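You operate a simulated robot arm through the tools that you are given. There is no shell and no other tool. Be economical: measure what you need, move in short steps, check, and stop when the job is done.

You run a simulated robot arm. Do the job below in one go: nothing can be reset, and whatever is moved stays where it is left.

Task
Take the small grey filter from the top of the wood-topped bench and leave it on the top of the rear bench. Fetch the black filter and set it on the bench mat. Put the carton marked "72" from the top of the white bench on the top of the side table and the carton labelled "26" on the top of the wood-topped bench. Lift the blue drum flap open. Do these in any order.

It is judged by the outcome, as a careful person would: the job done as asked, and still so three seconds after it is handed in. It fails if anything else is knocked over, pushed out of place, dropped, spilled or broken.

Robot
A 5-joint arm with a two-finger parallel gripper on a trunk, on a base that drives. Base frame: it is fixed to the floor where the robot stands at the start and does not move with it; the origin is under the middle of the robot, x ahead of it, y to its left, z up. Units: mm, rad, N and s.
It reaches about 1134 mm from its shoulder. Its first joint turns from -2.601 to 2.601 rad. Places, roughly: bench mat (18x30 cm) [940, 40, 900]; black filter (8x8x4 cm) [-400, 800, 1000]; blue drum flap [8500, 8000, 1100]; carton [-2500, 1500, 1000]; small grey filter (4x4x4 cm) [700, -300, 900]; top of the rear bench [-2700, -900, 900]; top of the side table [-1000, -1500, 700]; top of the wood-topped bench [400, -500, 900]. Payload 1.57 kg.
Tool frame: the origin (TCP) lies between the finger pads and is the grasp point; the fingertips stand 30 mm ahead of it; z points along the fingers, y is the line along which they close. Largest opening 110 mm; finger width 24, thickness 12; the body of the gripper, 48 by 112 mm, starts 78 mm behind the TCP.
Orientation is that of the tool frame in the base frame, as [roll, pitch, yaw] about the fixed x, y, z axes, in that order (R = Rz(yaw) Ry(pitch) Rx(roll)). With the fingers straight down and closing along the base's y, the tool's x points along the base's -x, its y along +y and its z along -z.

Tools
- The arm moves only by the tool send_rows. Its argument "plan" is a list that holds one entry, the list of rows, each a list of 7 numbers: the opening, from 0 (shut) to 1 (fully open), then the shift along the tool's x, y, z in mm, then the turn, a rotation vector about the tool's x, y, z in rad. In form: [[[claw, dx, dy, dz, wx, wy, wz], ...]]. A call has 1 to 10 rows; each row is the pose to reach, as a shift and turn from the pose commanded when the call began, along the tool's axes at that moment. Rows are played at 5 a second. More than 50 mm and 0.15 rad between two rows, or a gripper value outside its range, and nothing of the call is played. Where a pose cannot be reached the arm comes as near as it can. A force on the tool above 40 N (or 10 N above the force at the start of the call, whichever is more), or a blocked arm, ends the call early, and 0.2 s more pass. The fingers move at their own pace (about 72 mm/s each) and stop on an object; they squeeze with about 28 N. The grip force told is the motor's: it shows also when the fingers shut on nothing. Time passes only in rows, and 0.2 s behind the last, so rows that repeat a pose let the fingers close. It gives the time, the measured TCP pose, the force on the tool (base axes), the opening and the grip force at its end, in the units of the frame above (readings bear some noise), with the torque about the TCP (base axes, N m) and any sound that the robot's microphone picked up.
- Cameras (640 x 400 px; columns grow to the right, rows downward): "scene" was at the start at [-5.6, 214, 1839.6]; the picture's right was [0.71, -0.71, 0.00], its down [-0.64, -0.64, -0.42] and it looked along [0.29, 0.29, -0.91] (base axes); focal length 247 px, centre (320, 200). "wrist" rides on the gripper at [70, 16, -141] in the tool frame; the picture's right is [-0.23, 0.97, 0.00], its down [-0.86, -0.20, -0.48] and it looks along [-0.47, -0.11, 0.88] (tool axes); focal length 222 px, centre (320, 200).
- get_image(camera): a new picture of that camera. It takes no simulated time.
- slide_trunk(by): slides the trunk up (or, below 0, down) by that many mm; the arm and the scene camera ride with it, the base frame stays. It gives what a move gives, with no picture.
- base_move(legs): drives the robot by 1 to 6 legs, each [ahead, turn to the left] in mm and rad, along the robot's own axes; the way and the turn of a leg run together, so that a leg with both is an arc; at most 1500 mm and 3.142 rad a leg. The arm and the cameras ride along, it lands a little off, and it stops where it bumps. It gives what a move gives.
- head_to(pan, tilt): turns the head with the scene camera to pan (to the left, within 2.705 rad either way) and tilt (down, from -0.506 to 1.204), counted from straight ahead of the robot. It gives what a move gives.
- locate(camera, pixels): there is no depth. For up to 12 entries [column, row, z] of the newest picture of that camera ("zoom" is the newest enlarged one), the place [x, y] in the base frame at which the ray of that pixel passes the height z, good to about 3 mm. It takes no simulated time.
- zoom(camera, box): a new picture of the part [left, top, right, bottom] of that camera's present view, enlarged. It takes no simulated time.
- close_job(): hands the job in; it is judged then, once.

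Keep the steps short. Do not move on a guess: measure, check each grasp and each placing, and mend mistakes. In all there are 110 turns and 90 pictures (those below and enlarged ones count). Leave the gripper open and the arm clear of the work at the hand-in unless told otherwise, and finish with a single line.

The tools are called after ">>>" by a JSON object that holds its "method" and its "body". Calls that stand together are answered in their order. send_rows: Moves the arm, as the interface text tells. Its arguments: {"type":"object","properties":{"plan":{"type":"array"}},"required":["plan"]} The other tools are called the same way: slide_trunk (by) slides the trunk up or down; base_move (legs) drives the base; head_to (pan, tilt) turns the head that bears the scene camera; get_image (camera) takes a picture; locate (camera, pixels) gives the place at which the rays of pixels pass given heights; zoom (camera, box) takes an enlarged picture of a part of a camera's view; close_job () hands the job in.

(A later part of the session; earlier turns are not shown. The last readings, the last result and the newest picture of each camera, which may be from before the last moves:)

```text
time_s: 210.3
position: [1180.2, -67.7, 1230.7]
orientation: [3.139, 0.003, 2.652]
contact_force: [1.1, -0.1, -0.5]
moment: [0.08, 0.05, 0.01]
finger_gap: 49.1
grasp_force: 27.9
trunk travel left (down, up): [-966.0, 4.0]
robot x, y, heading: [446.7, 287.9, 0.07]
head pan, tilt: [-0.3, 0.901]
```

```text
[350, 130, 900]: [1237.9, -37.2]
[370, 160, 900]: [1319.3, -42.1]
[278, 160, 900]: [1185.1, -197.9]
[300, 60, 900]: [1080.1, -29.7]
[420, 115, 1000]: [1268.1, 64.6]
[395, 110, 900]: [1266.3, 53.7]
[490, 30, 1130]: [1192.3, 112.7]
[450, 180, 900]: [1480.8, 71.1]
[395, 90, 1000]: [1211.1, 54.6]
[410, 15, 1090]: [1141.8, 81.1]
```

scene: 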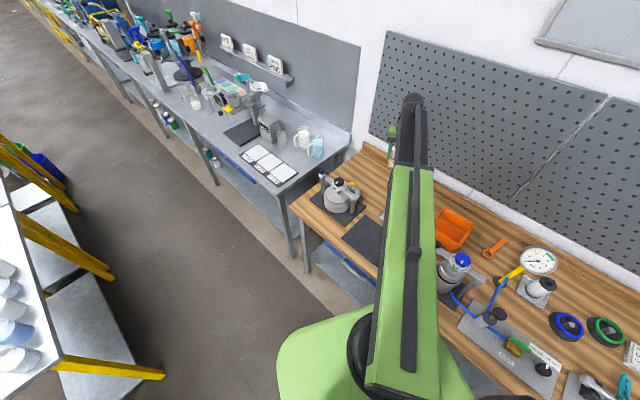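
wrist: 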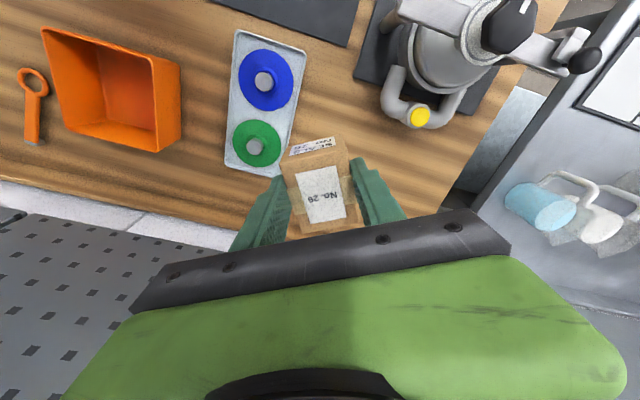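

>>> {"method": "send_rows", "body": {"plan": [[[0.2, -35, 9, 0, 0, 0, 0], [0.2, -69.8, 17.9, 0, 0, 0, 0], [0.2, -69.8, 17.9, 0, 0, 0, 0]]]}}

>>> {"method": "slide_trunk", "body": {"by": -266}}

>>> {"method": "slide_trunk", "body": {"by": -4}}

>>> {"method": "get_image", "body": {"camera": "wrist"}}

```text
time_s: 211.1
position: [1248.5, -84.4, 1231.6]
orientation: [-3.141, 0.007, 2.653]
contact_force: [-0.5, -0.1, -0.6]
moment: [0.03, 0.0, -0.01]
finger_gap: 49.0
grasp_force: 27.7
trunk travel left (down, up): [-966.0, 4.0]
robot x, y, heading: [446.5, 289.7, 0.07]
head pan, tilt: [-0.3, 0.901]
```

```text
time_s: 213.8
position: [1248.5, -82.7, 966.1]
orientation: [3.141, 0.006, 2.653]
contact_force: [0.8, 0.0, -0.6]
moment: [0.01, 0.02, -0.02]
finger_gap: 49.0
grasp_force: 28.0
trunk travel left (down, up): [-700.0, 270.0]
robot x, y, heading: [446.6, 290.6, 0.069]
head pan, tilt: [-0.3, 0.901]
```

```text
time_s: 214.4
position: [1248.2, -82.3, 963.5]
orientation: [3.141, 0.004, 2.653]
contact_force: [0.2, 0.3, -0.9]
moment: [-0.03, 0.02, 0.01]
finger_gap: 49.2
grasp_force: 27.3
trunk travel left (down, up): [-696.0, 274.0]
robot x, y, heading: [450.6, 287.0, 0.07]
head pan, tilt: [-0.3, 0.901]
```

```text
20 pictures are left
```

wrist: 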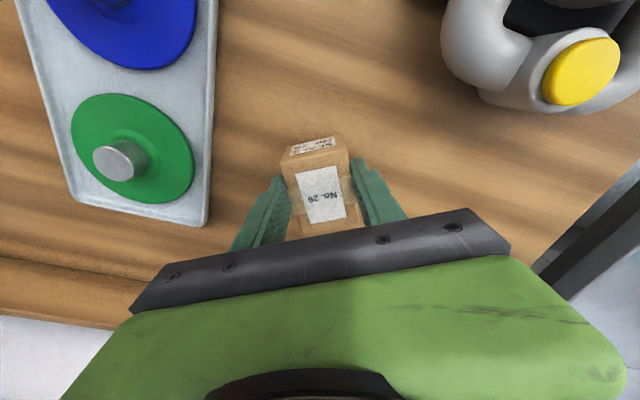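

>>> {"method": "slide_trunk", "body": {"by": -4}}

>>> {"method": "slide_trunk", "body": {"by": -3}}

```text
time_s: 214.9
position: [1248.5, -83.2, 959.0]
orientation: [-3.141, 0.005, 2.652]
contact_force: [0.4, -0.6, -1.0]
moment: [-0.02, 0.02, -0.02]
finger_gap: 49.1
grasp_force: 28.4
trunk travel left (down, up): [-692.0, 278.0]
robot x, y, heading: [449.6, 289.4, 0.072]
head pan, tilt: [-0.3, 0.901]
```

```text
time_s: 215.4
position: [1248.4, -82.2, 954.6]
orientation: [3.141, 0.003, 2.652]
contact_force: [0.2, -0.3, -0.4]
moment: [0.0, 0.0, 0.01]
finger_gap: 49.2
grasp_force: 28.2
trunk travel left (down, up): [-689.0, 281.0]
robot x, y, heading: [451.8, 292.3, 0.07]
head pan, tilt: [-0.3, 0.901]
```

>>> {"method": "slide_trunk", "body": {"by": -3}}

>>> {"method": "slide_trunk", "body": {"by": -2}}

```text
time_s: 215.9
position: [1248.3, -82.7, 953.7]
orientation: [-3.14, 0.011, 2.653]
contact_force: [9.4, -4.2, 25.5]
moment: [-0.08, -0.19, -0.02]
finger_gap: 48.9
grasp_force: 28.2
trunk travel left (down, up): [-686.0, 284.0]
robot x, y, heading: [447.9, 287.1, 0.076]
head pan, tilt: [-0.3, 0.901]
```

```text
time_s: 216.5
position: [1246.8, -81.2, 951.8]
orientation: [-3.141, 0.009, 2.653]
contact_force: [7.6, -3.9, 30.0]
moment: [-0.05, -0.19, -0.01]
finger_gap: 48.9
grasp_force: 27.7
trunk travel left (down, up): [-684.0, 286.0]
robot x, y, heading: [451.3, 287.7, 0.075]
head pan, tilt: [-0.3, 0.901]
```

On the bench. Ease up 3 mm, release, rise, check.

>>> {"method": "slide_trunk", "body": {"by": 3}}

>>> {"method": "send_rows", "body": {"plan": [[[0.55, 0, 0, 0, 0, 0, 0], [0.65, 0, 0, 0, 0, 0, 0], [0.65, 0, 0, 0, 0, 0, 0]]]}}

>>> {"method": "slide_trunk", "body": {"by": 280}}

>>> {"method": "get_image", "body": {"camera": "wrist"}}

```text
time_s: 217.0
position: [1248.5, -81.6, 953.1]
orientation: [-3.141, 0.005, 2.653]
contact_force: [1.0, -0.1, -0.6]
moment: [0.01, -0.01, 0.01]
finger_gap: 49.0
grasp_force: 27.5
trunk travel left (down, up): [-687.0, 283.0]
robot x, y, heading: [449.2, 285.5, 0.076]
head pan, tilt: [-0.3, 0.901]
```

```text
time_s: 217.8
position: [1248.4, -81.6, 952.5]
orientation: [-3.142, 0.006, 2.653]
contact_force: [-0.2, 0.3, -1.0]
moment: [-0.01, 0.01, 0.0]
finger_gap: 71.4
grasp_force: 0.1
trunk travel left (down, up): [-687.0, 283.0]
robot x, y, heading: [451.2, 285.8, 0.069]
head pan, tilt: [-0.3, 0.901]
```

```text
time_s: 220.6
position: [1247.9, -83.2, 1233.7]
orientation: [3.14, 0.005, 2.655]
contact_force: [0.0, -0.4, 0.1]
moment: [-0.01, -0.01, 0.02]
finger_gap: 71.7
grasp_force: 0.1
trunk travel left (down, up): [-967.0, 3.0]
robot x, y, heading: [449.9, 286.2, 0.07]
head pan, tilt: [-0.3, 0.901]
```

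```text
19 pictures are left
```

wrist: 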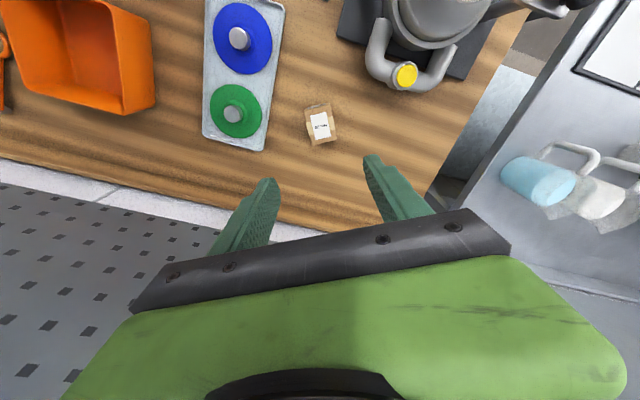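

Carton 26 stands clear on the wood bench. Now the black filter: drive so the boom faces the filter table square on.

>>> {"method": "base_move", "body": {"legs": [[0, 0.287], [-434, 0], [0, 2.305]]}}

>>> {"method": "head_to", "body": {"pan": -0.35, "tilt": 0.85}}

>>> {"method": "zoom", "body": {"camera": "scene", "box": [220, 80, 420, 230]}}

>>> {"method": "get_image", "body": {"camera": "wrist"}}

```text
time_s: 229.7
position: [-448.6, 866.9, 1233.0]
orientation: [-3.139, 0.007, -1.037]
contact_force: [-0.8, -0.7, 0.2]
moment: [0.05, -0.04, 0.0]
finger_gap: 71.4
grasp_force: 0.1
trunk travel left (down, up): [-967.0, 3.0]
robot x, y, heading: [27.2, 111.1, 2.663]
head pan, tilt: [-0.3, 0.901]
```

```text
time_s: 230.3
position: [-446.0, 868.8, 1233.0]
orientation: [3.141, 0.005, -1.036]
contact_force: [0.7, 0.2, 0.7]
moment: [-0.03, -0.01, 0.0]
finger_gap: 71.6
grasp_force: 0.0
trunk travel left (down, up): [-967.0, 3.0]
robot x, y, heading: [28.5, 112.7, 2.667]
head pan, tilt: [-0.351, 0.85]
```

```text
2.67 times, centred on (320, 155) of scene
```

zoom: 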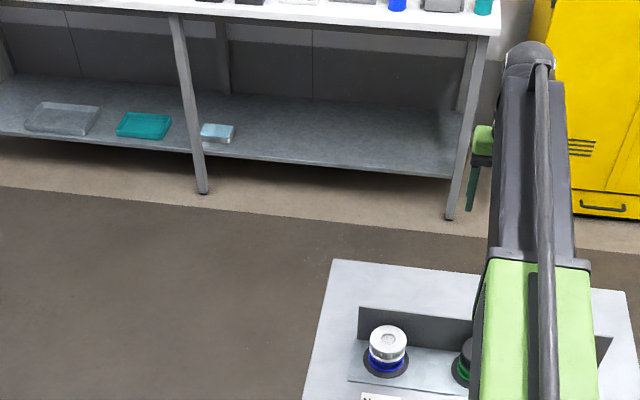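

```text
17 pictures are left
```

wrist: 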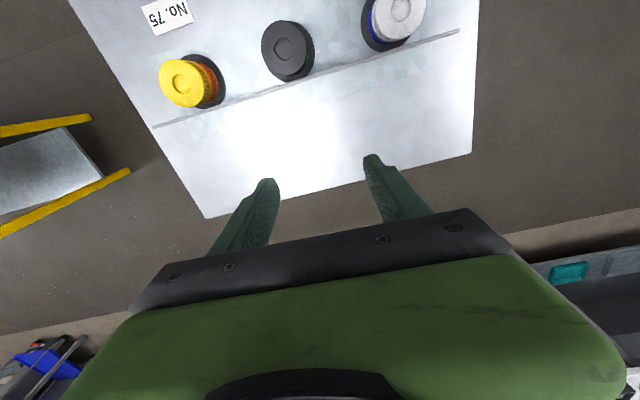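

>>> {"method": "locate", "body": {"camera": "wrist", "pixels": [[290, 48, 950], [290, 48, 990], [289, 55, 900], [264, 52, 950], [314, 44, 950], [264, 52, 990], [314, 44, 990]]}}

```text
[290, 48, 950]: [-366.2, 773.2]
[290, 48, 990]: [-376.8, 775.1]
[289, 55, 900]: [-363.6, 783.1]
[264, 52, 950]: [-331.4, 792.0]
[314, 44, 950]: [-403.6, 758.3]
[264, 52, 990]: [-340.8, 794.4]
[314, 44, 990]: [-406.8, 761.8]
```

>>> {"method": "send_rows", "body": {"plan": [[[1, 41, -7, 0, 0, 0, 0], [1, 82, -14, 0, 0, 0, 0], [1, 123, -20, 0, 0, 0, 0], [1, 123, -20, 0, 0, 0, 0]]]}}

>>> {"method": "slide_trunk", "body": {"by": -170}}

>>> {"method": "get_image", "body": {"camera": "wrist"}}

```text
time_s: 231.3
position: [-369.3, 771.2, 1232.9]
orientation: [3.14, 0.007, -1.035]
contact_force: [0.0, -0.2, -0.3]
moment: [0.02, -0.05, 0.01]
finger_gap: 110.4
grasp_force: 0.1
trunk travel left (down, up): [-967.0, 3.0]
robot x, y, heading: [30.7, 113.3, 2.667]
head pan, tilt: [-0.351, 0.85]
```

```text
time_s: 233.2
position: [-369.5, 769.4, 1063.9]
orientation: [-3.139, 0.006, -1.037]
contact_force: [0.2, 0.6, -0.2]
moment: [0.05, -0.02, -0.03]
finger_gap: 110.2
grasp_force: 0.1
trunk travel left (down, up): [-797.0, 173.0]
robot x, y, heading: [27.5, 115.0, 2.665]
head pan, tilt: [-0.351, 0.85]
```

```text
16 pictures are left
```

wrist: 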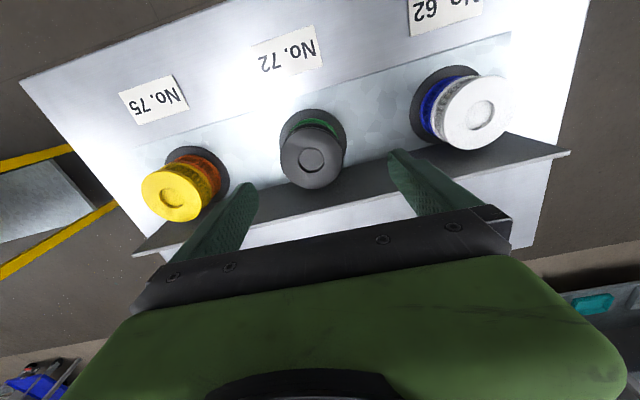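

>>> {"method": "locate", "body": {"camera": "wrist", "pixels": [[312, 160, 950], [312, 160, 970], [281, 165, 950], [344, 153, 950], [281, 165, 980], [344, 153, 980], [308, 150, 925], [314, 130, 860], [280, 230, 940]]}}

>>> {"method": "zoom", "body": {"camera": "wrist", "box": [250, 90, 380, 200]}}

```text
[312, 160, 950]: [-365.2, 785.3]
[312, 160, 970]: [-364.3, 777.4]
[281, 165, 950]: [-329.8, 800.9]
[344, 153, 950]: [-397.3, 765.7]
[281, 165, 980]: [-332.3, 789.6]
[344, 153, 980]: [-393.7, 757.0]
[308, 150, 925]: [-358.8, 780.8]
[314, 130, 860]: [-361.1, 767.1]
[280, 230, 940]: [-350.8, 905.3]
```

```text
3.64 times, centred on (315, 145) of wrist
```

zoom: 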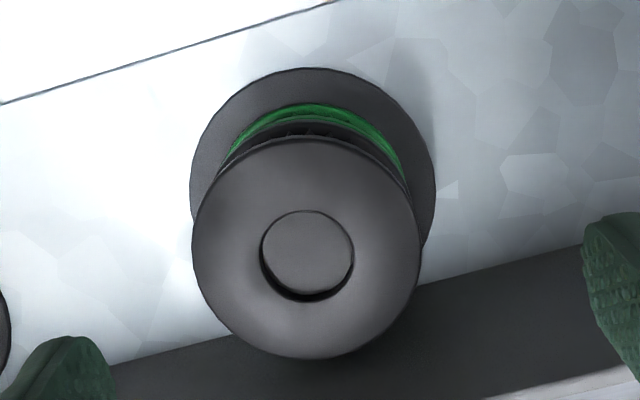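

Two views put the filter's top at z≈975, centre (-366,774). Centre and lower to TCP ≈ 968.

>>> {"method": "send_rows", "body": {"plan": [[[1, -1.7, -5, 0, 0, 0, 0], [1, -1.7, -5, 0, 0, 0, 0]]]}}

>>> {"method": "slide_trunk", "body": {"by": -95}}

>>> {"method": "get_image", "body": {"camera": "wrist"}}

```text
time_s: 233.8
position: [-366.5, 774.4, 1063.5]
orientation: [-3.141, 0.006, -1.037]
contact_force: [-0.7, 0.1, -0.7]
moment: [-0.01, 0.0, 0.05]
finger_gap: 110.3
grasp_force: 0.1
trunk travel left (down, up): [-797.0, 173.0]
robot x, y, heading: [26.3, 108.8, 2.668]
head pan, tilt: [-0.351, 0.85]
```

```text
time_s: 235.1
position: [-366.2, 773.6, 969.6]
orientation: [-3.141, 0.007, -1.036]
contact_force: [-0.9, 0.8, -0.1]
moment: [0.01, 0.0, 0.03]
finger_gap: 110.0
grasp_force: 0.0
trunk travel left (down, up): [-702.0, 268.0]
robot x, y, heading: [31.3, 113.9, 2.663]
head pan, tilt: [-0.351, 0.85]
```

```text
14 pictures are left
```

wrist: 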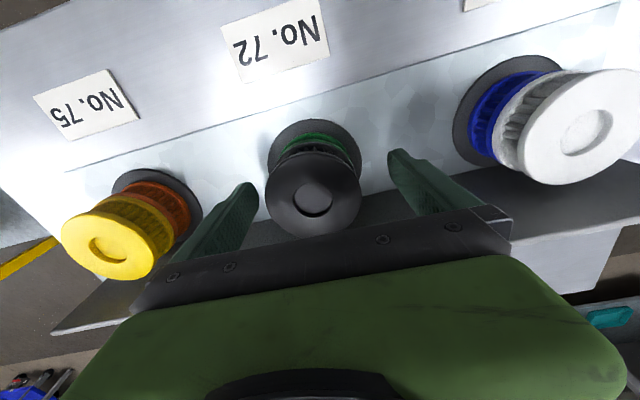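

>>> {"method": "send_rows", "body": {"plan": [[[0.85, 0, 0, 0, 0, 0, 0], [0.7, 0, 0, 0, 0, 0, 0], [0.6, 0, 0, 0, 0, 0, 0], [0.5, 0, 0, 0, 0, 0, 0], [0.5, 0, 0, 0, 0, 0, 0]]]}}

>>> {"method": "slide_trunk", "body": {"by": 15}}

```text
time_s: 236.3
position: [-366.1, 772.2, 968.1]
orientation: [3.141, 0.008, -1.037]
contact_force: [-0.5, -0.2, 2.2]
moment: [0.0, -0.01, 0.01]
finger_gap: 68.0
grasp_force: 28.4
trunk travel left (down, up): [-702.0, 268.0]
robot x, y, heading: [29.0, 114.0, 2.662]
head pan, tilt: [-0.351, 0.85]
```

```text
time_s: 236.9
position: [-365.6, 773.3, 983.7]
orientation: [-3.141, 0.005, -1.037]
contact_force: [-0.5, -0.2, -0.7]
moment: [0.0, 0.01, -0.04]
finger_gap: 68.4
grasp_force: 28.4
trunk travel left (down, up): [-717.0, 253.0]
robot x, y, heading: [26.9, 113.0, 2.666]
head pan, tilt: [-0.351, 0.85]
```

Gripped at 68 mm and lifting freely. Rise fully and check.

>>> {"method": "slide_trunk", "body": {"by": 248}}

>>> {"method": "get_image", "body": {"camera": "wrist"}}

```text
time_s: 239.5
position: [-365.6, 773.8, 1232.1]
orientation: [3.141, 0.006, -1.035]
contact_force: [-0.4, 0.7, -0.2]
moment: [-0.02, 0.01, 0.04]
finger_gap: 68.1
grasp_force: 28.3
trunk travel left (down, up): [-965.0, 5.0]
robot x, y, heading: [30.0, 110.5, 2.669]
head pan, tilt: [-0.351, 0.85]
```

```text
13 pictures are left
```

wrist: 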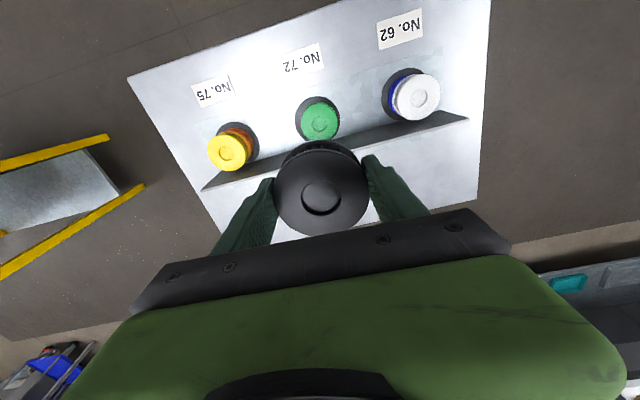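

The black filter is held; the green one stays in its stand. Drive to the mat.

>>> {"method": "base_move", "body": {"legs": [[0, -1.873], [781, 0], [0, -1.272]]}}

>>> {"method": "get_image", "body": {"camera": "wrist"}}

```text
time_s: 251.4
position: [960.3, -16.9, 1228.7]
orientation: [-3.138, 0.002, 2.074]
contact_force: [0.9, 0.2, -0.3]
moment: [0.0, 0.07, -0.02]
finger_gap: 68.4
grasp_force: 27.9
trunk travel left (down, up): [-965.0, 5.0]
robot x, y, heading: [567.2, 625.9, -0.51]
head pan, tilt: [-0.351, 0.85]
```

```text
12 pictures are left
```

wrist: 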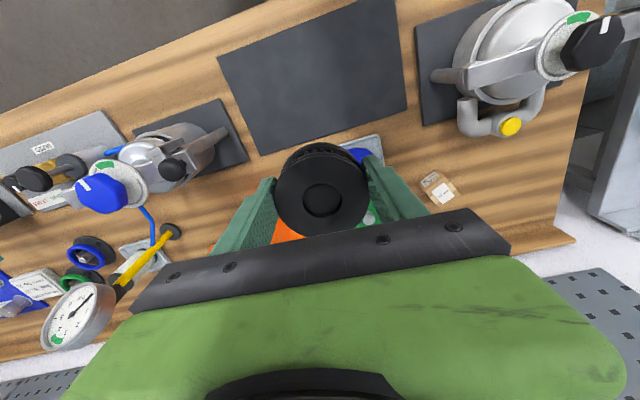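

>>> {"method": "locate", "body": {"camera": "wrist", "pixels": [[262, 155, 902], [407, 110, 902], [217, 58, 902], [393, 2, 902], [440, 78, 1085], [225, 135, 1085]]}}

```text
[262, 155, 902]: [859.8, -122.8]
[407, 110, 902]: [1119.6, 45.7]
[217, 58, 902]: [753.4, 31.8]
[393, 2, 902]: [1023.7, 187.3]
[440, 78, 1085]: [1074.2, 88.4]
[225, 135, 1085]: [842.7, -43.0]
```

>>> {"method": "send_rows", "body": {"plan": [[[0.5, 30, 6, 0, 0, 0, 0], [0.5, 60.9, 11.8, 0, 0, 0, 0], [0.5, 60.9, 11.8, 0, 0, 0, 0]]]}}

>>> {"method": "slide_trunk", "body": {"by": -272}}

>>> {"method": "slide_trunk", "body": {"by": -6}}

>>> {"method": "slide_trunk", "body": {"by": -4}}

```text
time_s: 252.2
position: [939.2, 43.0, 1231.1]
orientation: [3.141, 0.004, 2.074]
contact_force: [0.8, -0.2, -0.3]
moment: [0.03, 0.02, 0.01]
finger_gap: 68.2
grasp_force: 28.5
trunk travel left (down, up): [-965.0, 5.0]
robot x, y, heading: [563.8, 625.8, -0.506]
head pan, tilt: [-0.351, 0.85]
```

```text
time_s: 255.0
position: [940.4, 44.9, 960.1]
orientation: [-3.141, 0.008, 2.074]
contact_force: [0.8, 0.0, -0.5]
moment: [0.02, 0.0, 0.02]
finger_gap: 68.1
grasp_force: 28.1
trunk travel left (down, up): [-693.0, 277.0]
robot x, y, heading: [566.4, 624.9, -0.506]
head pan, tilt: [-0.351, 0.85]
```

```text
time_s: 255.5
position: [940.8, 45.8, 953.7]
orientation: [3.14, 0.007, 2.074]
contact_force: [-0.7, -0.1, -1.3]
moment: [-0.01, 0.01, -0.01]
finger_gap: 67.9
grasp_force: 27.8
trunk travel left (down, up): [-687.0, 283.0]
robot x, y, heading: [563.0, 621.7, -0.506]
head pan, tilt: [-0.351, 0.85]
```

```text
time_s: 256.1
position: [940.2, 44.5, 949.4]
orientation: [-3.141, 0.008, 2.073]
contact_force: [1.1, 0.0, 0.1]
moment: [-0.01, 0.03, -0.02]
finger_gap: 68.0
grasp_force: 27.8
trunk travel left (down, up): [-683.0, 287.0]
robot x, y, heading: [563.1, 625.6, -0.506]
head pan, tilt: [-0.351, 0.85]
```

>>> {"method": "slide_trunk", "body": {"by": -4}}

>>> {"method": "slide_trunk", "body": {"by": -3}}

>>> {"method": "slide_trunk", "body": {"by": -3}}

```text
time_s: 256.6
position: [940.5, 44.7, 945.1]
orientation: [3.141, 0.007, 2.073]
contact_force: [-0.4, 0.5, 0.3]
moment: [0.0, 0.0, 0.05]
finger_gap: 68.2
grasp_force: 28.4
trunk travel left (down, up): [-679.0, 291.0]
robot x, y, heading: [566.2, 622.3, -0.509]
head pan, tilt: [-0.351, 0.85]
```

```text
time_s: 257.1
position: [940.2, 46.1, 941.6]
orientation: [-3.141, 0.006, 2.072]
contact_force: [0.0, -0.2, -1.1]
moment: [0.03, -0.01, -0.02]
finger_gap: 67.9
grasp_force: 27.5
trunk travel left (down, up): [-676.0, 294.0]
robot x, y, heading: [567.4, 623.1, -0.507]
head pan, tilt: [-0.351, 0.85]
```

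```text
time_s: 257.6
position: [941.7, 45.3, 938.3]
orientation: [-3.141, 0.007, 2.073]
contact_force: [0.7, -0.8, -1.6]
moment: [0.01, -0.02, 0.02]
finger_gap: 68.0
grasp_force: 27.9
trunk travel left (down, up): [-673.0, 297.0]
robot x, y, heading: [566.5, 621.2, -0.506]
head pan, tilt: [-0.351, 0.85]
```

>>> {"method": "slide_trunk", "body": {"by": -2}}

>>> {"method": "slide_trunk", "body": {"by": -2}}

>>> {"method": "get_image", "body": {"camera": "wrist"}}

```text
time_s: 258.1
position: [940.0, 45.8, 938.0]
orientation: [-3.14, 0.006, 2.074]
contact_force: [0.7, 0.5, -0.5]
moment: [0.0, -0.02, 0.03]
finger_gap: 68.2
grasp_force: 28.2
trunk travel left (down, up): [-671.0, 299.0]
robot x, y, heading: [563.2, 626.7, -0.505]
head pan, tilt: [-0.351, 0.85]
```

```text
time_s: 258.7
position: [940.7, 45.4, 934.9]
orientation: [3.141, 0.007, 2.075]
contact_force: [1.2, -0.5, -0.5]
moment: [-0.01, 0.02, -0.03]
finger_gap: 68.3
grasp_force: 28.2
trunk travel left (down, up): [-669.0, 301.0]
robot x, y, heading: [565.6, 622.1, -0.509]
head pan, tilt: [-0.351, 0.85]
```

```text
11 pictures are left
```

wrist: 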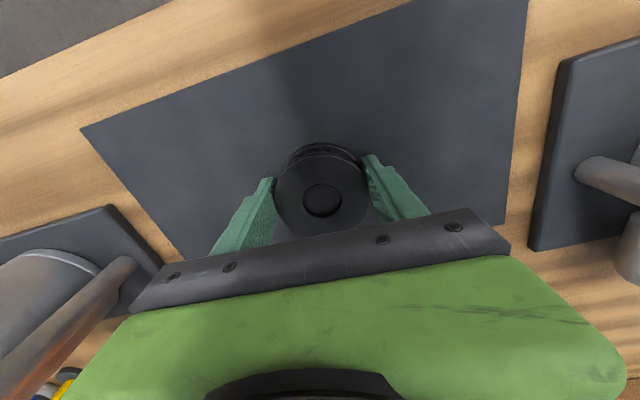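

>>> {"method": "slide_trunk", "body": {"by": -2}}

>>> {"method": "slide_trunk", "body": {"by": -2}}

```text
time_s: 259.2
position: [941.6, 46.2, 934.8]
orientation: [3.141, 0.007, 2.073]
contact_force: [3.4, -4.5, 16.1]
moment: [-0.14, -0.19, 0.0]
finger_gap: 68.1
grasp_force: 28.2
trunk travel left (down, up): [-667.0, 303.0]
robot x, y, heading: [566.9, 622.4, -0.505]
head pan, tilt: [-0.351, 0.85]
```

```text
time_s: 259.6
position: [939.9, 47.4, 934.1]
orientation: [3.141, 0.012, 2.072]
contact_force: [-1.6, 1.3, 24.2]
moment: [0.34, 0.02, -0.02]
finger_gap: 68.2
grasp_force: 28.6
trunk travel left (down, up): [-666.0, 304.0]
robot x, y, heading: [567.6, 627.3, -0.503]
head pan, tilt: [-0.351, 0.85]
stopped: the force on the tool passed its limit at 48 N (the readings are from after the stop); the commanded pose is now the measured one
```

Touching the mat. Ease up 2 mm, open, rise, check.

>>> {"method": "slide_trunk", "body": {"by": 2}}

>>> {"method": "send_rows", "body": {"plan": [[[0.75, 0, 0, 0, 0, 0, 0], [0.9, 0, 0, 0, 0, 0, 0], [1, 0, 0, 0, 0, 0, 0], [1, 0, 0, 0, 0, 0, 0]]]}}

>>> {"method": "slide_trunk", "body": {"by": 300}}

>>> {"method": "get_image", "body": {"camera": "wrist"}}

```text
time_s: 260.1
position: [942.2, 45.3, 934.7]
orientation: [-3.141, 0.011, 2.074]
contact_force: [0.2, -0.1, -1.4]
moment: [0.01, 0.01, -0.02]
finger_gap: 68.4
grasp_force: 27.7
trunk travel left (down, up): [-668.0, 302.0]
robot x, y, heading: [564.4, 620.8, -0.507]
head pan, tilt: [-0.351, 0.85]
```

```text
time_s: 261.1
position: [941.1, 44.6, 935.6]
orientation: [-3.139, 0.009, 2.073]
contact_force: [0.1, -0.6, -0.9]
moment: [-0.03, 0.01, 0.03]
finger_gap: 110.0
grasp_force: 0.1
trunk travel left (down, up): [-668.0, 302.0]
robot x, y, heading: [564.8, 624.7, -0.506]
head pan, tilt: [-0.351, 0.85]
```

```text
time_s: 264.1
position: [941.0, 43.4, 1235.0]
orientation: [-3.141, 0.009, 2.074]
contact_force: [0.1, -0.8, -0.9]
moment: [-0.01, 0.01, -0.01]
finger_gap: 110.0
grasp_force: 0.2
trunk travel left (down, up): [-968.0, 2.0]
robot x, y, heading: [564.7, 621.4, -0.505]
head pan, tilt: [-0.351, 0.85]
```

```text
10 pictures are left
```

wrist: 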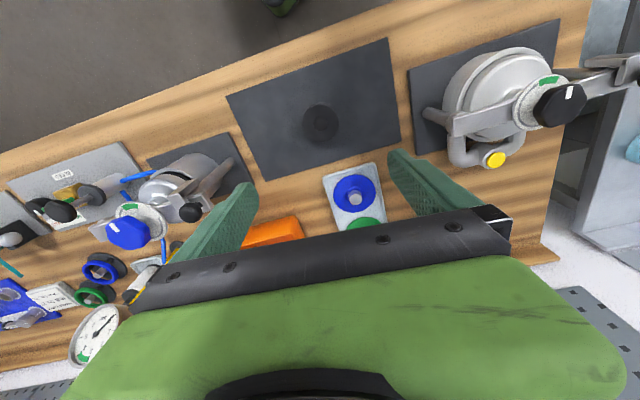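

All four carries done. Last: the blue drum flap far down the aisle. Drive along the aisle (direction ≈0.575 rad), then look.

>>> {"method": "base_move", "body": {"legs": [[0, 1.045], [1400, 0], [0, 0.035], [1400, 0], [1400, 0], [1000, 0]]}}

>>> {"method": "head_to", "body": {"pan": 0.25, "tilt": 0.3}}

>>> {"method": "get_image", "body": {"camera": "scene"}}

```text
time_s: 292.1
position: [5780.7, 3226.0, 1234.7]
orientation: [3.141, 0.009, 3.086]
contact_force: [0.0, 0.6, 0.1]
moment: [-0.01, 0.0, -0.04]
finger_gap: 109.8
grasp_force: 0.0
trunk travel left (down, up): [-968.0, 2.0]
robot x, y, heading: [5088.9, 3209.2, 0.513]
head pan, tilt: [-0.351, 0.85]
```

```text
time_s: 293.1
position: [5779.3, 3225.1, 1235.8]
orientation: [-3.14, 0.011, 3.084]
contact_force: [-0.1, 0.3, 0.2]
moment: [0.01, 0.03, -0.01]
finger_gap: 109.9
grasp_force: 0.1
trunk travel left (down, up): [-968.0, 2.0]
robot x, y, heading: [5090.8, 3212.3, 0.508]
head pan, tilt: [0.25, 0.3]
```

```text
9 pictures are left
```

scene: 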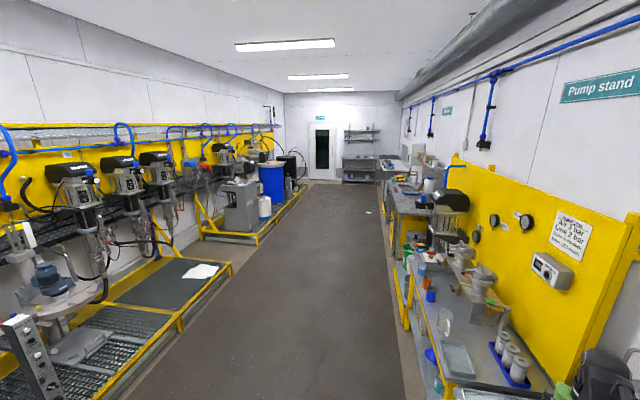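

>>> {"method": "zoom", "body": {"camera": "scene", "box": [200, 130, 330, 250]}}

>>> {"method": "locate", "body": {"camera": "scene", "pixels": [[258, 246, 0], [305, 188, 0], [232, 268, 0], [272, 165, 1100], [272, 163, 900], [258, 236, 100], [205, 236, 100], [258, 164, 1000], [285, 164, 1000]]}}

```text
3.33 times, centred on (265, 190) of scene
```

zoom: 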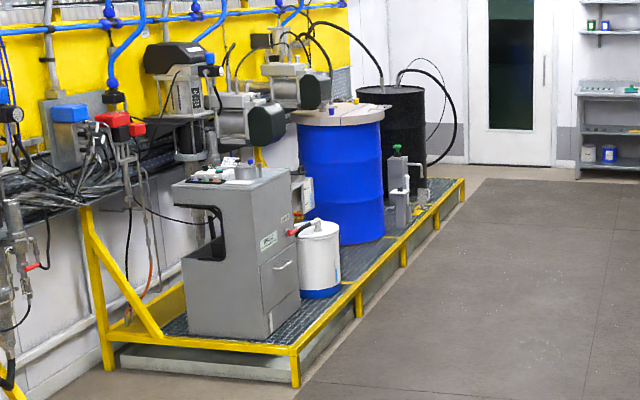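

```text
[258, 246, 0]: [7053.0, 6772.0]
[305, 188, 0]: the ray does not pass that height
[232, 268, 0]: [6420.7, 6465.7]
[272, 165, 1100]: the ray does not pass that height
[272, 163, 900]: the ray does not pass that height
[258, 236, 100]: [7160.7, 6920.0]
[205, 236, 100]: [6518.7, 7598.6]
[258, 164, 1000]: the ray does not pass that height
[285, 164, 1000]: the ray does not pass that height
```

The blue barrel with a pale lid at (272,180) matches (8500,8000). Drive diagonally nearer and look again.

>>> {"method": "base_move", "body": {"legs": [[0, 0.294], [1400, 0], [1400, 0], [1400, 0]]}}

>>> {"method": "head_to", "body": {"pan": 0.5, "tilt": 0.45}}

>>> {"method": "get_image", "body": {"camera": "scene"}}

```text
time_s: 314.3
position: [8666.5, 6495.2, 1233.9]
orientation: [-3.141, 0.008, -2.891]
contact_force: [0.6, -0.5, -0.2]
moment: [0.05, -0.02, 0.0]
finger_gap: 109.9
grasp_force: 0.1
trunk travel left (down, up): [-968.0, 2.0]
robot x, y, heading: [8014.7, 6275.1, 0.819]
head pan, tilt: [0.25, 0.3]
```

```text
time_s: 315.1
position: [8667.7, 6494.3, 1235.2]
orientation: [3.141, 0.009, -2.892]
contact_force: [-0.1, 0.2, -0.5]
moment: [-0.02, -0.01, 0.02]
finger_gap: 109.8
grasp_force: 0.0
trunk travel left (down, up): [-968.0, 2.0]
robot x, y, heading: [8015.3, 6272.3, 0.814]
head pan, tilt: [0.499, 0.45]
```

```text
7 pictures are left
```

scene: 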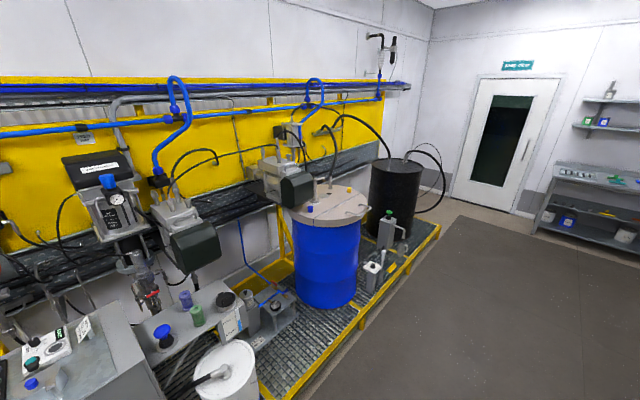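

>>> {"method": "zoom", "body": {"camera": "scene", "box": [265, 165, 385, 240]}}

>>> {"method": "locate", "body": {"camera": "zoom", "pixels": [[340, 130, 1100], [90, 180, 1100], [560, 170, 1100], [340, 85, 1100], [340, 250, 1100]]}}

```text
5.33 times, centred on (325, 202) of scene
```

zoom: 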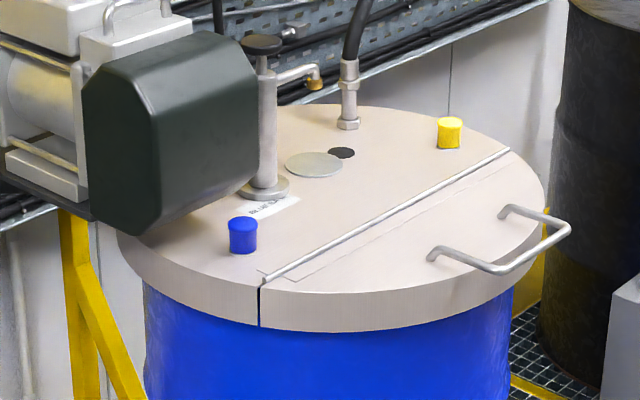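

```text
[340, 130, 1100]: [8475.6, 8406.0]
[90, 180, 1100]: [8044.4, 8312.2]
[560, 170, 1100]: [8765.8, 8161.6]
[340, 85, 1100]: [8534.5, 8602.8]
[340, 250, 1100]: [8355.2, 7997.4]
```

The lid's corridor-side segment is the flap: silver hinge rod from zoom (265,278) to (508,152), U-handle bar from (490,270) to (565,228). I get the rays at several heights.

>>> {"method": "locate", "body": {"camera": "zoom", "pixels": [[490, 271, 1050], [490, 271, 1100], [490, 271, 1150], [566, 229, 1050], [566, 229, 1100], [566, 229, 1150], [265, 278, 1100], [508, 152, 1100], [265, 278, 1050], [508, 152, 1050], [118, 235, 1050], [545, 190, 1050]]}}

```text
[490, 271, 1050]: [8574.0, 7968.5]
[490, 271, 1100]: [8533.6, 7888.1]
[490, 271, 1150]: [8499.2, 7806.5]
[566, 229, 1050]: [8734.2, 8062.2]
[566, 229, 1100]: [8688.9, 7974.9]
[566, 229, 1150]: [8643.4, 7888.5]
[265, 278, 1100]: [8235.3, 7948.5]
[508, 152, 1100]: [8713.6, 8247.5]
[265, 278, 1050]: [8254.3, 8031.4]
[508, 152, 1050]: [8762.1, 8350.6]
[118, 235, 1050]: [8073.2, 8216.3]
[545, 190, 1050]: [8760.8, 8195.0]
```

Move to the corridor side of the drum, boom kept off to the right for a clear view, and take one enlarged picture of the handle.

>>> {"method": "base_move", "body": {"legs": [[0, -0.085], [1416, 0], [0, 1.55]]}}

>>> {"method": "head_to", "body": {"pan": -0.2, "tilt": 0.7}}

>>> {"method": "get_image", "body": {"camera": "scene"}}

```text
time_s: 326.5
position: [8924.3, 7915.7, 1234.9]
orientation: [-3.139, 0.01, -1.422]
contact_force: [-0.4, 0.7, -0.1]
moment: [0.0, -0.07, 0.01]
finger_gap: 110.1
grasp_force: 0.1
trunk travel left (down, up): [-968.0, 2.0]
robot x, y, heading: [9048.3, 7218.1, 2.27]
head pan, tilt: [0.499, 0.45]
```

```text
time_s: 327.6
position: [8926.5, 7917.1, 1234.5]
orientation: [3.141, 0.009, -1.421]
contact_force: [0.2, 0.3, 0.4]
moment: [0.04, 0.01, -0.02]
finger_gap: 110.0
grasp_force: 0.1
trunk travel left (down, up): [-968.0, 2.0]
robot x, y, heading: [9050.3, 7220.3, 2.269]
head pan, tilt: [-0.201, 0.7]
```

```text
5 pictures are left
```

scene: 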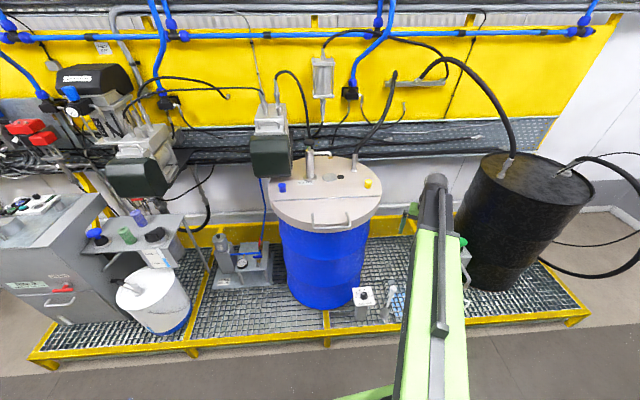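

>>> {"method": "locate", "body": {"camera": "scene", "pixels": [[315, 228, 1050], [315, 228, 1100], [315, 228, 1150], [350, 225, 1050], [350, 225, 1100], [350, 225, 1150], [273, 205, 1100], [383, 192, 1100], [332, 226, 1100], [269, 190, 1100], [325, 233, 1100]]}}

```text
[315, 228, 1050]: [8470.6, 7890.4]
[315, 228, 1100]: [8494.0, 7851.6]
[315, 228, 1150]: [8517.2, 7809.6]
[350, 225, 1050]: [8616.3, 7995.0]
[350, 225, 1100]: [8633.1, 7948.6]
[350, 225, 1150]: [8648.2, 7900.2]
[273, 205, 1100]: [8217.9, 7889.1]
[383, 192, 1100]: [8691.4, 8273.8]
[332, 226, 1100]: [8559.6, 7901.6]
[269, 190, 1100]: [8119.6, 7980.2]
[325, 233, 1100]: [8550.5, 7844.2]
```

Triangulated: the handle bar is at z≈1141, ends (8508,7820)–(8648,7906), hinge ≈245 mm inboard. Plan: grip the bar with the tool tilted 60° from down, closing in the vertical plane, and swing it up. First back up, aim the boom and spin the tool 90°.

>>> {"method": "base_move", "body": {"legs": [[-130, 0], [0, 0.466]]}}

>>> {"method": "send_rows", "body": {"plan": [[[0.5, 0, 0, 0, 0, 0, 0.149], [0.5, 0, 0, 0, 0, 0, 0.298], [0.5, 0, 0, 0, 0, 0, 0.447], [0.5, 0, 0, 0, 0, 0, 0.596], [0.5, 0, 0, 0, 0, 0, 0.745], [0.5, 0, 0, 0, 0, 0, 0.894], [0.5, 0, 0, 0, 0, 0, 1.043], [0.5, 0, 0, 0, 0, 0, 1.192], [0.5, 0, 0, 0, 0, 0, 1.341], [0.5, 0, 0, 0, 0, 0, 1.49]]]}}

```text
time_s: 330.2
position: [8705.5, 7685.8, 1235.6]
orientation: [-3.141, 0.008, -0.954]
contact_force: [-0.5, -0.5, 0.4]
moment: [0.05, -0.01, 0.0]
finger_gap: 109.8
grasp_force: 0.0
trunk travel left (down, up): [-968.0, 2.0]
robot x, y, heading: [9123.9, 7104.4, 2.73]
head pan, tilt: [-0.201, 0.7]
```

```text
time_s: 332.4
position: [8705.5, 7688.4, 1235.7]
orientation: [3.133, 0.0, -2.448]
contact_force: [-0.2, -0.2, -1.1]
moment: [0.04, 0.0, 0.02]
finger_gap: 55.1
grasp_force: 0.1
trunk travel left (down, up): [-968.0, 2.0]
robot x, y, heading: [9126.1, 7105.2, 2.731]
head pan, tilt: [-0.201, 0.7]
```

>>> {"method": "send_rows", "body": {"plan": [[[0.5, 0, 0, 0, 0, 0, 0.068], [0.5, 0, 0, 0, 0, 0, 0.068]]]}}

>>> {"method": "send_rows", "body": {"plan": [[[0.5, 0, 26.3, -2.6, -0.1496, 0, 0], [0.5, 0, 51.9, -10.5, -0.2992, 0, 0], [0.5, 0, 75.8, -23.5, -0.4488, 0, 0], [0.5, 0, 97.5, -41.4, -0.5984, 0, 0], [0.5, 0, 116.2, -63.3, -0.748, 0, 0], [0.5, 0, 131.3, -89.2, -0.8976, 0, 0], [0.5, 0, 142.2, -118.5, -1.0472, 0, 0], [0.5, 0, 142.2, -118.5, -1.0472, 0, 0]]]}}

```text
time_s: 333.0
position: [8706.2, 7687.9, 1234.2]
orientation: [3.133, -0.001, -2.513]
contact_force: [-0.1, 0.3, -0.2]
moment: [0.01, 0.0, -0.01]
finger_gap: 54.8
grasp_force: 0.0
trunk travel left (down, up): [-968.0, 2.0]
robot x, y, heading: [9126.2, 7104.8, 2.724]
head pan, tilt: [-0.201, 0.7]
```

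```text
time_s: 334.8
position: [8623.1, 7802.7, 1355.8]
orientation: [2.085, 0.0, -2.515]
contact_force: [-0.8, -0.1, 0.1]
moment: [0.01, 0.0, -0.06]
finger_gap: 54.9
grasp_force: 0.1
trunk travel left (down, up): [-968.0, 2.0]
robot x, y, heading: [9123.7, 7104.8, 2.725]
head pan, tilt: [-0.201, 0.7]
```

Tilt works. Lower to handle height, still ~60 mm short of the bar, and look with the wrist camera.

>>> {"method": "slide_trunk", "body": {"by": -205}}

>>> {"method": "get_image", "body": {"camera": "wrist"}}

```text
time_s: 337.0
position: [8623.9, 7802.0, 1150.6]
orientation: [2.085, -0.001, -2.513]
contact_force: [-0.6, 0.8, 0.3]
moment: [-0.02, 0.02, -0.02]
finger_gap: 54.9
grasp_force: 0.0
trunk travel left (down, up): [-763.0, 207.0]
robot x, y, heading: [9123.6, 7106.4, 2.73]
head pan, tilt: [-0.201, 0.7]
```

```text
4 pictures are left
```

wrist: 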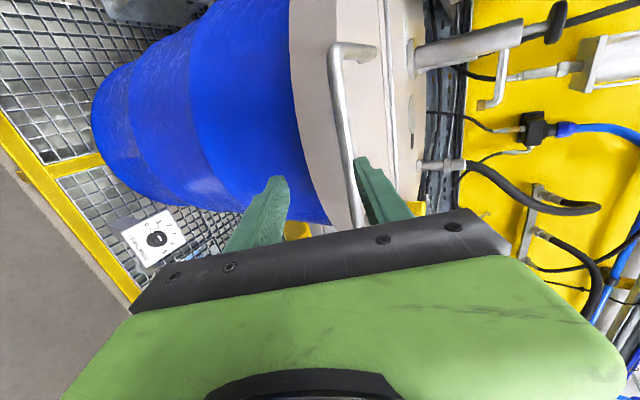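

>>> {"method": "locate", "body": {"camera": "wrist", "pixels": [[338, 60, 1141], [345, 130, 1141], [351, 190, 1141], [345, 130, 1130], [345, 130, 1150], [295, 60, 1110], [332, 225, 1110], [356, 222, 1141]]}}

```text
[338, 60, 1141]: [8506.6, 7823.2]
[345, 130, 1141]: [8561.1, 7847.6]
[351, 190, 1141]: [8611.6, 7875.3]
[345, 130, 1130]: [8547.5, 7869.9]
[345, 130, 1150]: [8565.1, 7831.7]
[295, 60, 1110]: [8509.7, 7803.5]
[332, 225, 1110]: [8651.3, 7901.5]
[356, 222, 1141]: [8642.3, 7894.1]
```

The wrist view confirms the bar line at z≈1141. Narrow the fingers to ~40 mm and advance 56 mm horizontally so the bar lies between them.

>>> {"method": "send_rows", "body": {"plan": [[[0.36, 0, 0, 0, 0, 0, 0], [0.36, 2, 9, 16, 0, 0, 0], [0.36, 4, 18, 32, 0, 0, 0], [0.36, 4.6, 27.5, 48.7, 0, 0, 0], [0.36, 4.6, 27.5, 48.7, 0, 0, 0]]]}}

>>> {"method": "send_rows", "body": {"plan": [[[0.2, 0, 0, 0, 0, 0, 0], [0.1, 0, 0, 0, 0, 0, 0], [0, 0, 0, 0, 0, 0, 0], [0, 0, 0, 0, 0, 0, 0]]]}}

```text
time_s: 338.2
position: [8585.4, 7845.5, 1149.4]
orientation: [2.085, 0.001, -2.512]
contact_force: [0.1, -0.2, -0.4]
moment: [0.0, 0.02, 0.03]
finger_gap: 39.6
grasp_force: 0.0
trunk travel left (down, up): [-763.0, 207.0]
robot x, y, heading: [9129.6, 7104.2, 2.727]
head pan, tilt: [-0.201, 0.7]
```

```text
time_s: 339.2
position: [8586.5, 7844.6, 1150.3]
orientation: [2.087, -0.002, -2.513]
contact_force: [4.5, -7.4, -7.6]
moment: [-0.4, 0.35, -0.64]
finger_gap: 13.2
grasp_force: 29.7
trunk travel left (down, up): [-763.0, 207.0]
robot x, y, heading: [9123.3, 7107.9, 2.728]
head pan, tilt: [-0.201, 0.7]
```

Bar gripped (13 mm). Lift in small alternating steps along the flap's arc (up with the trunk, inward with the boom).

>>> {"method": "slide_trunk", "body": {"by": 15}}

>>> {"method": "send_rows", "body": {"plan": [[[0, -0.3, 2, 3.5, 0, 0, 0]]]}}

>>> {"method": "slide_trunk", "body": {"by": 25}}

>>> {"method": "send_rows", "body": {"plan": [[[0, -0.4, 3, 5.2, 0, 0, 0]]]}}

```text
time_s: 339.8
position: [8584.3, 7845.5, 1166.2]
orientation: [2.085, 0.0, -2.513]
contact_force: [0.1, -1.2, -4.5]
moment: [-0.24, 0.63, -0.27]
finger_gap: 13.1
grasp_force: 30.3
trunk travel left (down, up): [-778.0, 192.0]
robot x, y, heading: [9126.7, 7103.5, 2.734]
head pan, tilt: [-0.201, 0.7]
```

```text
time_s: 340.2
position: [8584.5, 7845.9, 1167.5]
orientation: [2.086, 0.0, -2.513]
contact_force: [13.7, -21.9, -5.5]
moment: [-0.39, 0.27, -0.68]
finger_gap: 13.1
grasp_force: 30.0
trunk travel left (down, up): [-778.0, 192.0]
robot x, y, heading: [9123.5, 7104.1, 2.733]
head pan, tilt: [-0.201, 0.7]
```

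```text
time_s: 340.9
position: [8583.0, 7850.2, 1190.8]
orientation: [2.084, 0.001, -2.513]
contact_force: [-2.0, 2.0, -6.2]
moment: [-0.3, 0.62, -0.23]
finger_gap: 13.1
grasp_force: 30.1
trunk travel left (down, up): [-803.0, 167.0]
robot x, y, heading: [9123.1, 7105.7, 2.728]
head pan, tilt: [-0.201, 0.7]
```

```text
time_s: 341.4
position: [8581.6, 7851.4, 1192.1]
orientation: [2.084, -0.002, -2.513]
contact_force: [15.0, -19.2, -3.0]
moment: [-0.39, 0.33, -0.55]
finger_gap: 13.2
grasp_force: 29.6
trunk travel left (down, up): [-803.0, 167.0]
robot x, y, heading: [9122.4, 7107.3, 2.732]
head pan, tilt: [-0.201, 0.7]
```

The steps relax to near zero after each lift, so the arc's centre is about level with the bar (R≈245). Continue.

>>> {"method": "slide_trunk", "body": {"by": 35}}

>>> {"method": "send_rows", "body": {"plan": [[[0, -0.4, 3, 5.2, 0, 0, 0]]]}}

>>> {"method": "slide_trunk", "body": {"by": 25}}

>>> {"method": "send_rows", "body": {"plan": [[[0, -0.6, 4.9, 8.7, 0, 0, 0]]]}}

>>> {"method": "slide_trunk", "body": {"by": 20}}

>>> {"method": "send_rows", "body": {"plan": [[[0, -0.6, 4.4, 7.8, 0, 0, 0]]]}}

```text
time_s: 342.1
position: [8577.7, 7856.8, 1222.8]
orientation: [2.089, -0.001, -2.515]
contact_force: [-8.8, 17.6, -14.0]
moment: [-0.33, 0.48, -0.51]
finger_gap: 13.5
grasp_force: 30.2
trunk travel left (down, up): [-838.0, 132.0]
robot x, y, heading: [9125.7, 7105.2, 2.737]
head pan, tilt: [-0.201, 0.7]
```

```text
time_s: 342.5
position: [8575.8, 7857.4, 1225.9]
orientation: [2.085, 0.0, -2.513]
contact_force: [4.9, -3.1, -6.9]
moment: [-0.34, 0.24, -0.74]
finger_gap: 13.3
grasp_force: 30.4
trunk travel left (down, up): [-838.0, 132.0]
robot x, y, heading: [9124.6, 7104.9, 2.735]
head pan, tilt: [-0.201, 0.7]
```

```text
time_s: 343.2
position: [8573.9, 7862.6, 1247.8]
orientation: [2.089, 0.001, -2.513]
contact_force: [-8.2, 14.3, -16.3]
moment: [-0.35, 0.54, -0.39]
finger_gap: 13.2
grasp_force: 29.9
trunk travel left (down, up): [-863.0, 107.0]
robot x, y, heading: [9126.6, 7106.8, 2.732]
head pan, tilt: [-0.201, 0.7]
```

```text
time_s: 343.6
position: [8573.3, 7864.7, 1253.2]
orientation: [2.081, 0.001, -2.514]
contact_force: [10.4, -15.6, 0.4]
moment: [-0.38, 0.24, -0.65]
finger_gap: 13.5
grasp_force: 29.4
trunk travel left (down, up): [-863.0, 107.0]
robot x, y, heading: [9126.7, 7102.5, 2.727]
head pan, tilt: [-0.201, 0.7]
```

```text
time_s: 344.3
position: [8568.4, 7870.9, 1267.5]
orientation: [2.087, 0.0, -2.514]
contact_force: [-9.6, 15.1, -19.2]
moment: [-0.4, 0.46, -0.38]
finger_gap: 13.0
grasp_force: 30.3
trunk travel left (down, up): [-883.0, 87.0]
robot x, y, heading: [9125.3, 7106.2, 2.726]
head pan, tilt: [-0.201, 0.7]
```

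```text
time_s: 344.7
position: [8566.8, 7873.1, 1271.9]
orientation: [2.083, 0.0, -2.512]
contact_force: [2.7, -9.6, -3.9]
moment: [-0.4, 0.24, -0.67]
finger_gap: 13.1
grasp_force: 29.5
trunk travel left (down, up): [-883.0, 87.0]
robot x, y, heading: [9126.4, 7106.5, 2.728]
head pan, tilt: [-0.201, 0.7]
```

30° open now. Continue.

>>> {"method": "slide_trunk", "body": {"by": 16}}

>>> {"method": "send_rows", "body": {"plan": [[[0, -0.8, 5.9, 10.4, 0, 0, 0]]]}}

>>> {"method": "slide_trunk", "body": {"by": 15}}

>>> {"method": "send_rows", "body": {"plan": [[[0, -0.9, 6.4, 11.3, 0, 0, 0]]]}}

>>> {"method": "slide_trunk", "body": {"by": 13}}

>>> {"method": "send_rows", "body": {"plan": [[[0, -0.9, 6.9, 12.2, 0, 0, 0]]]}}

>>> {"method": "slide_trunk", "body": {"by": 12}}

>>> {"method": "send_rows", "body": {"plan": [[[0, -0.9, 6.9, 12.2, 0, 0, 0]]]}}

```text
time_s: 345.4
position: [8564.2, 7878.0, 1283.2]
orientation: [2.088, 0.0, -2.512]
contact_force: [-10.8, 13.0, -20.1]
moment: [-0.4, 0.4, -0.39]
finger_gap: 13.3
grasp_force: 29.7
trunk travel left (down, up): [-899.0, 71.0]
robot x, y, heading: [9127.3, 7105.9, 2.723]
head pan, tilt: [-0.201, 0.7]
```

```text
time_s: 345.8
position: [8561.7, 7881.4, 1288.6]
orientation: [2.083, 0.0, -2.512]
contact_force: [5.2, -13.3, 1.1]
moment: [-0.36, 0.31, -0.58]
finger_gap: 13.2
grasp_force: 30.1
trunk travel left (down, up): [-899.0, 71.0]
robot x, y, heading: [9120.9, 7109.1, 2.732]
head pan, tilt: [-0.201, 0.7]
```

```text
time_s: 346.4
position: [8557.9, 7887.5, 1298.1]
orientation: [2.089, 0.0, -2.514]
contact_force: [-9.5, 11.9, -20.9]
moment: [-0.52, 0.52, -0.19]
finger_gap: 13.3
grasp_force: 29.9
trunk travel left (down, up): [-914.0, 56.0]
robot x, y, heading: [9122.7, 7100.8, 2.736]
head pan, tilt: [-0.201, 0.7]
```

```text
time_s: 346.8
position: [8553.8, 7893.4, 1304.2]
orientation: [2.083, 0.0, -2.511]
contact_force: [1.6, -13.4, 1.2]
moment: [-0.4, 0.39, -0.44]
finger_gap: 13.2
grasp_force: 29.3
trunk travel left (down, up): [-914.0, 56.0]
robot x, y, heading: [9125.8, 7105.7, 2.728]
head pan, tilt: [-0.201, 0.7]
```

```text
time_s: 347.4
position: [8549.8, 7898.1, 1310.7]
orientation: [2.089, 0.0, -2.51]
contact_force: [-13.5, 7.4, -22.5]
moment: [-0.6, 0.66, 0.0]
finger_gap: 13.3
grasp_force: 29.9
trunk travel left (down, up): [-927.0, 43.0]
robot x, y, heading: [9123.4, 7101.9, 2.737]
head pan, tilt: [-0.201, 0.7]
```

```text
time_s: 347.8
position: [8546.4, 7905.8, 1316.6]
orientation: [2.08, -0.001, -2.512]
contact_force: [-1.8, -13.4, 2.1]
moment: [-0.39, 0.37, -0.44]
finger_gap: 13.0
grasp_force: 29.6
trunk travel left (down, up): [-927.0, 43.0]
robot x, y, heading: [9124.9, 7107.1, 2.734]
head pan, tilt: [-0.201, 0.7]
```

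```text
time_s: 348.4
position: [8543.2, 7910.8, 1322.1]
orientation: [2.088, 0.0, -2.514]
contact_force: [-13.6, 6.9, -23.2]
moment: [-0.61, 0.54, -0.05]
finger_gap: 13.3
grasp_force: 30.7
trunk travel left (down, up): [-939.0, 31.0]
robot x, y, heading: [9121.7, 7106.8, 2.731]
head pan, tilt: [-0.201, 0.7]
```

```text
time_s: 348.8
position: [8539.4, 7917.3, 1329.0]
orientation: [2.083, 0.001, -2.513]
contact_force: [-2.0, -11.6, 1.3]
moment: [-0.4, 0.38, -0.44]
finger_gap: 13.2
grasp_force: 30.0
trunk travel left (down, up): [-939.0, 31.0]
robot x, y, heading: [9124.9, 7103.8, 2.731]
head pan, tilt: [-0.201, 0.7]
```

About 51° open. Continue with the remaining trunk travel.

>>> {"method": "slide_trunk", "body": {"by": 10}}

>>> {"method": "send_rows", "body": {"plan": [[[0, -0.9, 6.9, 12.2, 0, 0, 0]]]}}

>>> {"method": "slide_trunk", "body": {"by": 8}}

>>> {"method": "send_rows", "body": {"plan": [[[0, -0.9, 6.9, 12.2, 0, 0, 0]]]}}

>>> {"method": "slide_trunk", "body": {"by": 7}}

>>> {"method": "send_rows", "body": {"plan": [[[0, -0.9, 6.9, 12.2, 0, 0, 0]]]}}

>>> {"method": "slide_trunk", "body": {"by": 5}}

>>> {"method": "send_rows", "body": {"plan": [[[0, -0.9, 6.9, 12.2, 0, 0, 0]]]}}

```text
time_s: 349.4
position: [8534.1, 7921.5, 1333.1]
orientation: [2.088, 0.0, -2.514]
contact_force: [-11.1, 4.2, -21.2]
moment: [-0.64, 0.52, -0.09]
finger_gap: 13.2
grasp_force: 29.9
trunk travel left (down, up): [-949.0, 21.0]
robot x, y, heading: [9124.3, 7101.8, 2.729]
head pan, tilt: [-0.201, 0.7]
```

```text
time_s: 349.8
position: [8530.7, 7929.9, 1339.9]
orientation: [2.081, 0.002, -2.514]
contact_force: [-0.5, -11.3, 1.8]
moment: [-0.34, 0.44, -0.43]
finger_gap: 13.2
grasp_force: 29.9
trunk travel left (down, up): [-949.0, 21.0]
robot x, y, heading: [9124.7, 7103.6, 2.732]
head pan, tilt: [-0.201, 0.7]
```

```text
time_s: 350.3
position: [8526.5, 7934.1, 1341.5]
orientation: [2.089, 0.0, -2.514]
contact_force: [-7.0, 2.2, -18.6]
moment: [-0.55, 0.42, -0.25]
finger_gap: 13.2
grasp_force: 30.4
trunk travel left (down, up): [-957.0, 13.0]
robot x, y, heading: [9124.3, 7103.2, 2.729]
head pan, tilt: [-0.201, 0.7]
```

```text
time_s: 350.7
position: [8523.6, 7941.7, 1346.7]
orientation: [2.079, 0.0, -2.511]
contact_force: [-3.0, -10.6, 3.2]
moment: [-0.33, 0.48, -0.44]
finger_gap: 13.3
grasp_force: 29.7
trunk travel left (down, up): [-957.0, 13.0]
robot x, y, heading: [9123.8, 7107.2, 2.728]
head pan, tilt: [-0.201, 0.7]
```

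```text
time_s: 351.3
position: [8519.9, 7945.7, 1349.9]
orientation: [2.086, 0.0, -2.512]
contact_force: [-9.7, -0.4, -17.8]
moment: [-0.68, 0.61, 0.08]
finger_gap: 13.6
grasp_force: 29.6
trunk travel left (down, up): [-964.0, 6.0]
robot x, y, heading: [9122.9, 7105.2, 2.733]
head pan, tilt: [-0.201, 0.7]
```

```text
time_s: 351.7
position: [8514.7, 7954.0, 1353.5]
orientation: [2.08, 0.004, -2.514]
contact_force: [-3.8, -10.4, 1.2]
moment: [-0.42, 0.45, -0.4]
finger_gap: 13.2
grasp_force: 29.8
trunk travel left (down, up): [-964.0, 6.0]
robot x, y, heading: [9125.8, 7110.2, 2.726]
head pan, tilt: [-0.201, 0.7]
```

```text
time_s: 352.2
position: [8513.0, 7956.0, 1355.7]
orientation: [2.083, 0.0, -2.514]
contact_force: [-7.5, -3.4, -12.7]
moment: [-0.57, 0.5, -0.18]
finger_gap: 13.2
grasp_force: 30.7
trunk travel left (down, up): [-969.0, 1.0]
robot x, y, heading: [9124.7, 7106.3, 2.729]
head pan, tilt: [-0.201, 0.7]
```

```text
time_s: 352.6
position: [8507.7, 7964.0, 1358.7]
orientation: [2.079, 0.002, -2.515]
contact_force: [-5.0, -9.3, 3.6]
moment: [-0.28, 0.44, -0.41]
finger_gap: 13.2
grasp_force: 29.6
trunk travel left (down, up): [-969.0, 1.0]
robot x, y, heading: [9127.8, 7102.8, 2.729]
head pan, tilt: [-0.201, 0.7]
```

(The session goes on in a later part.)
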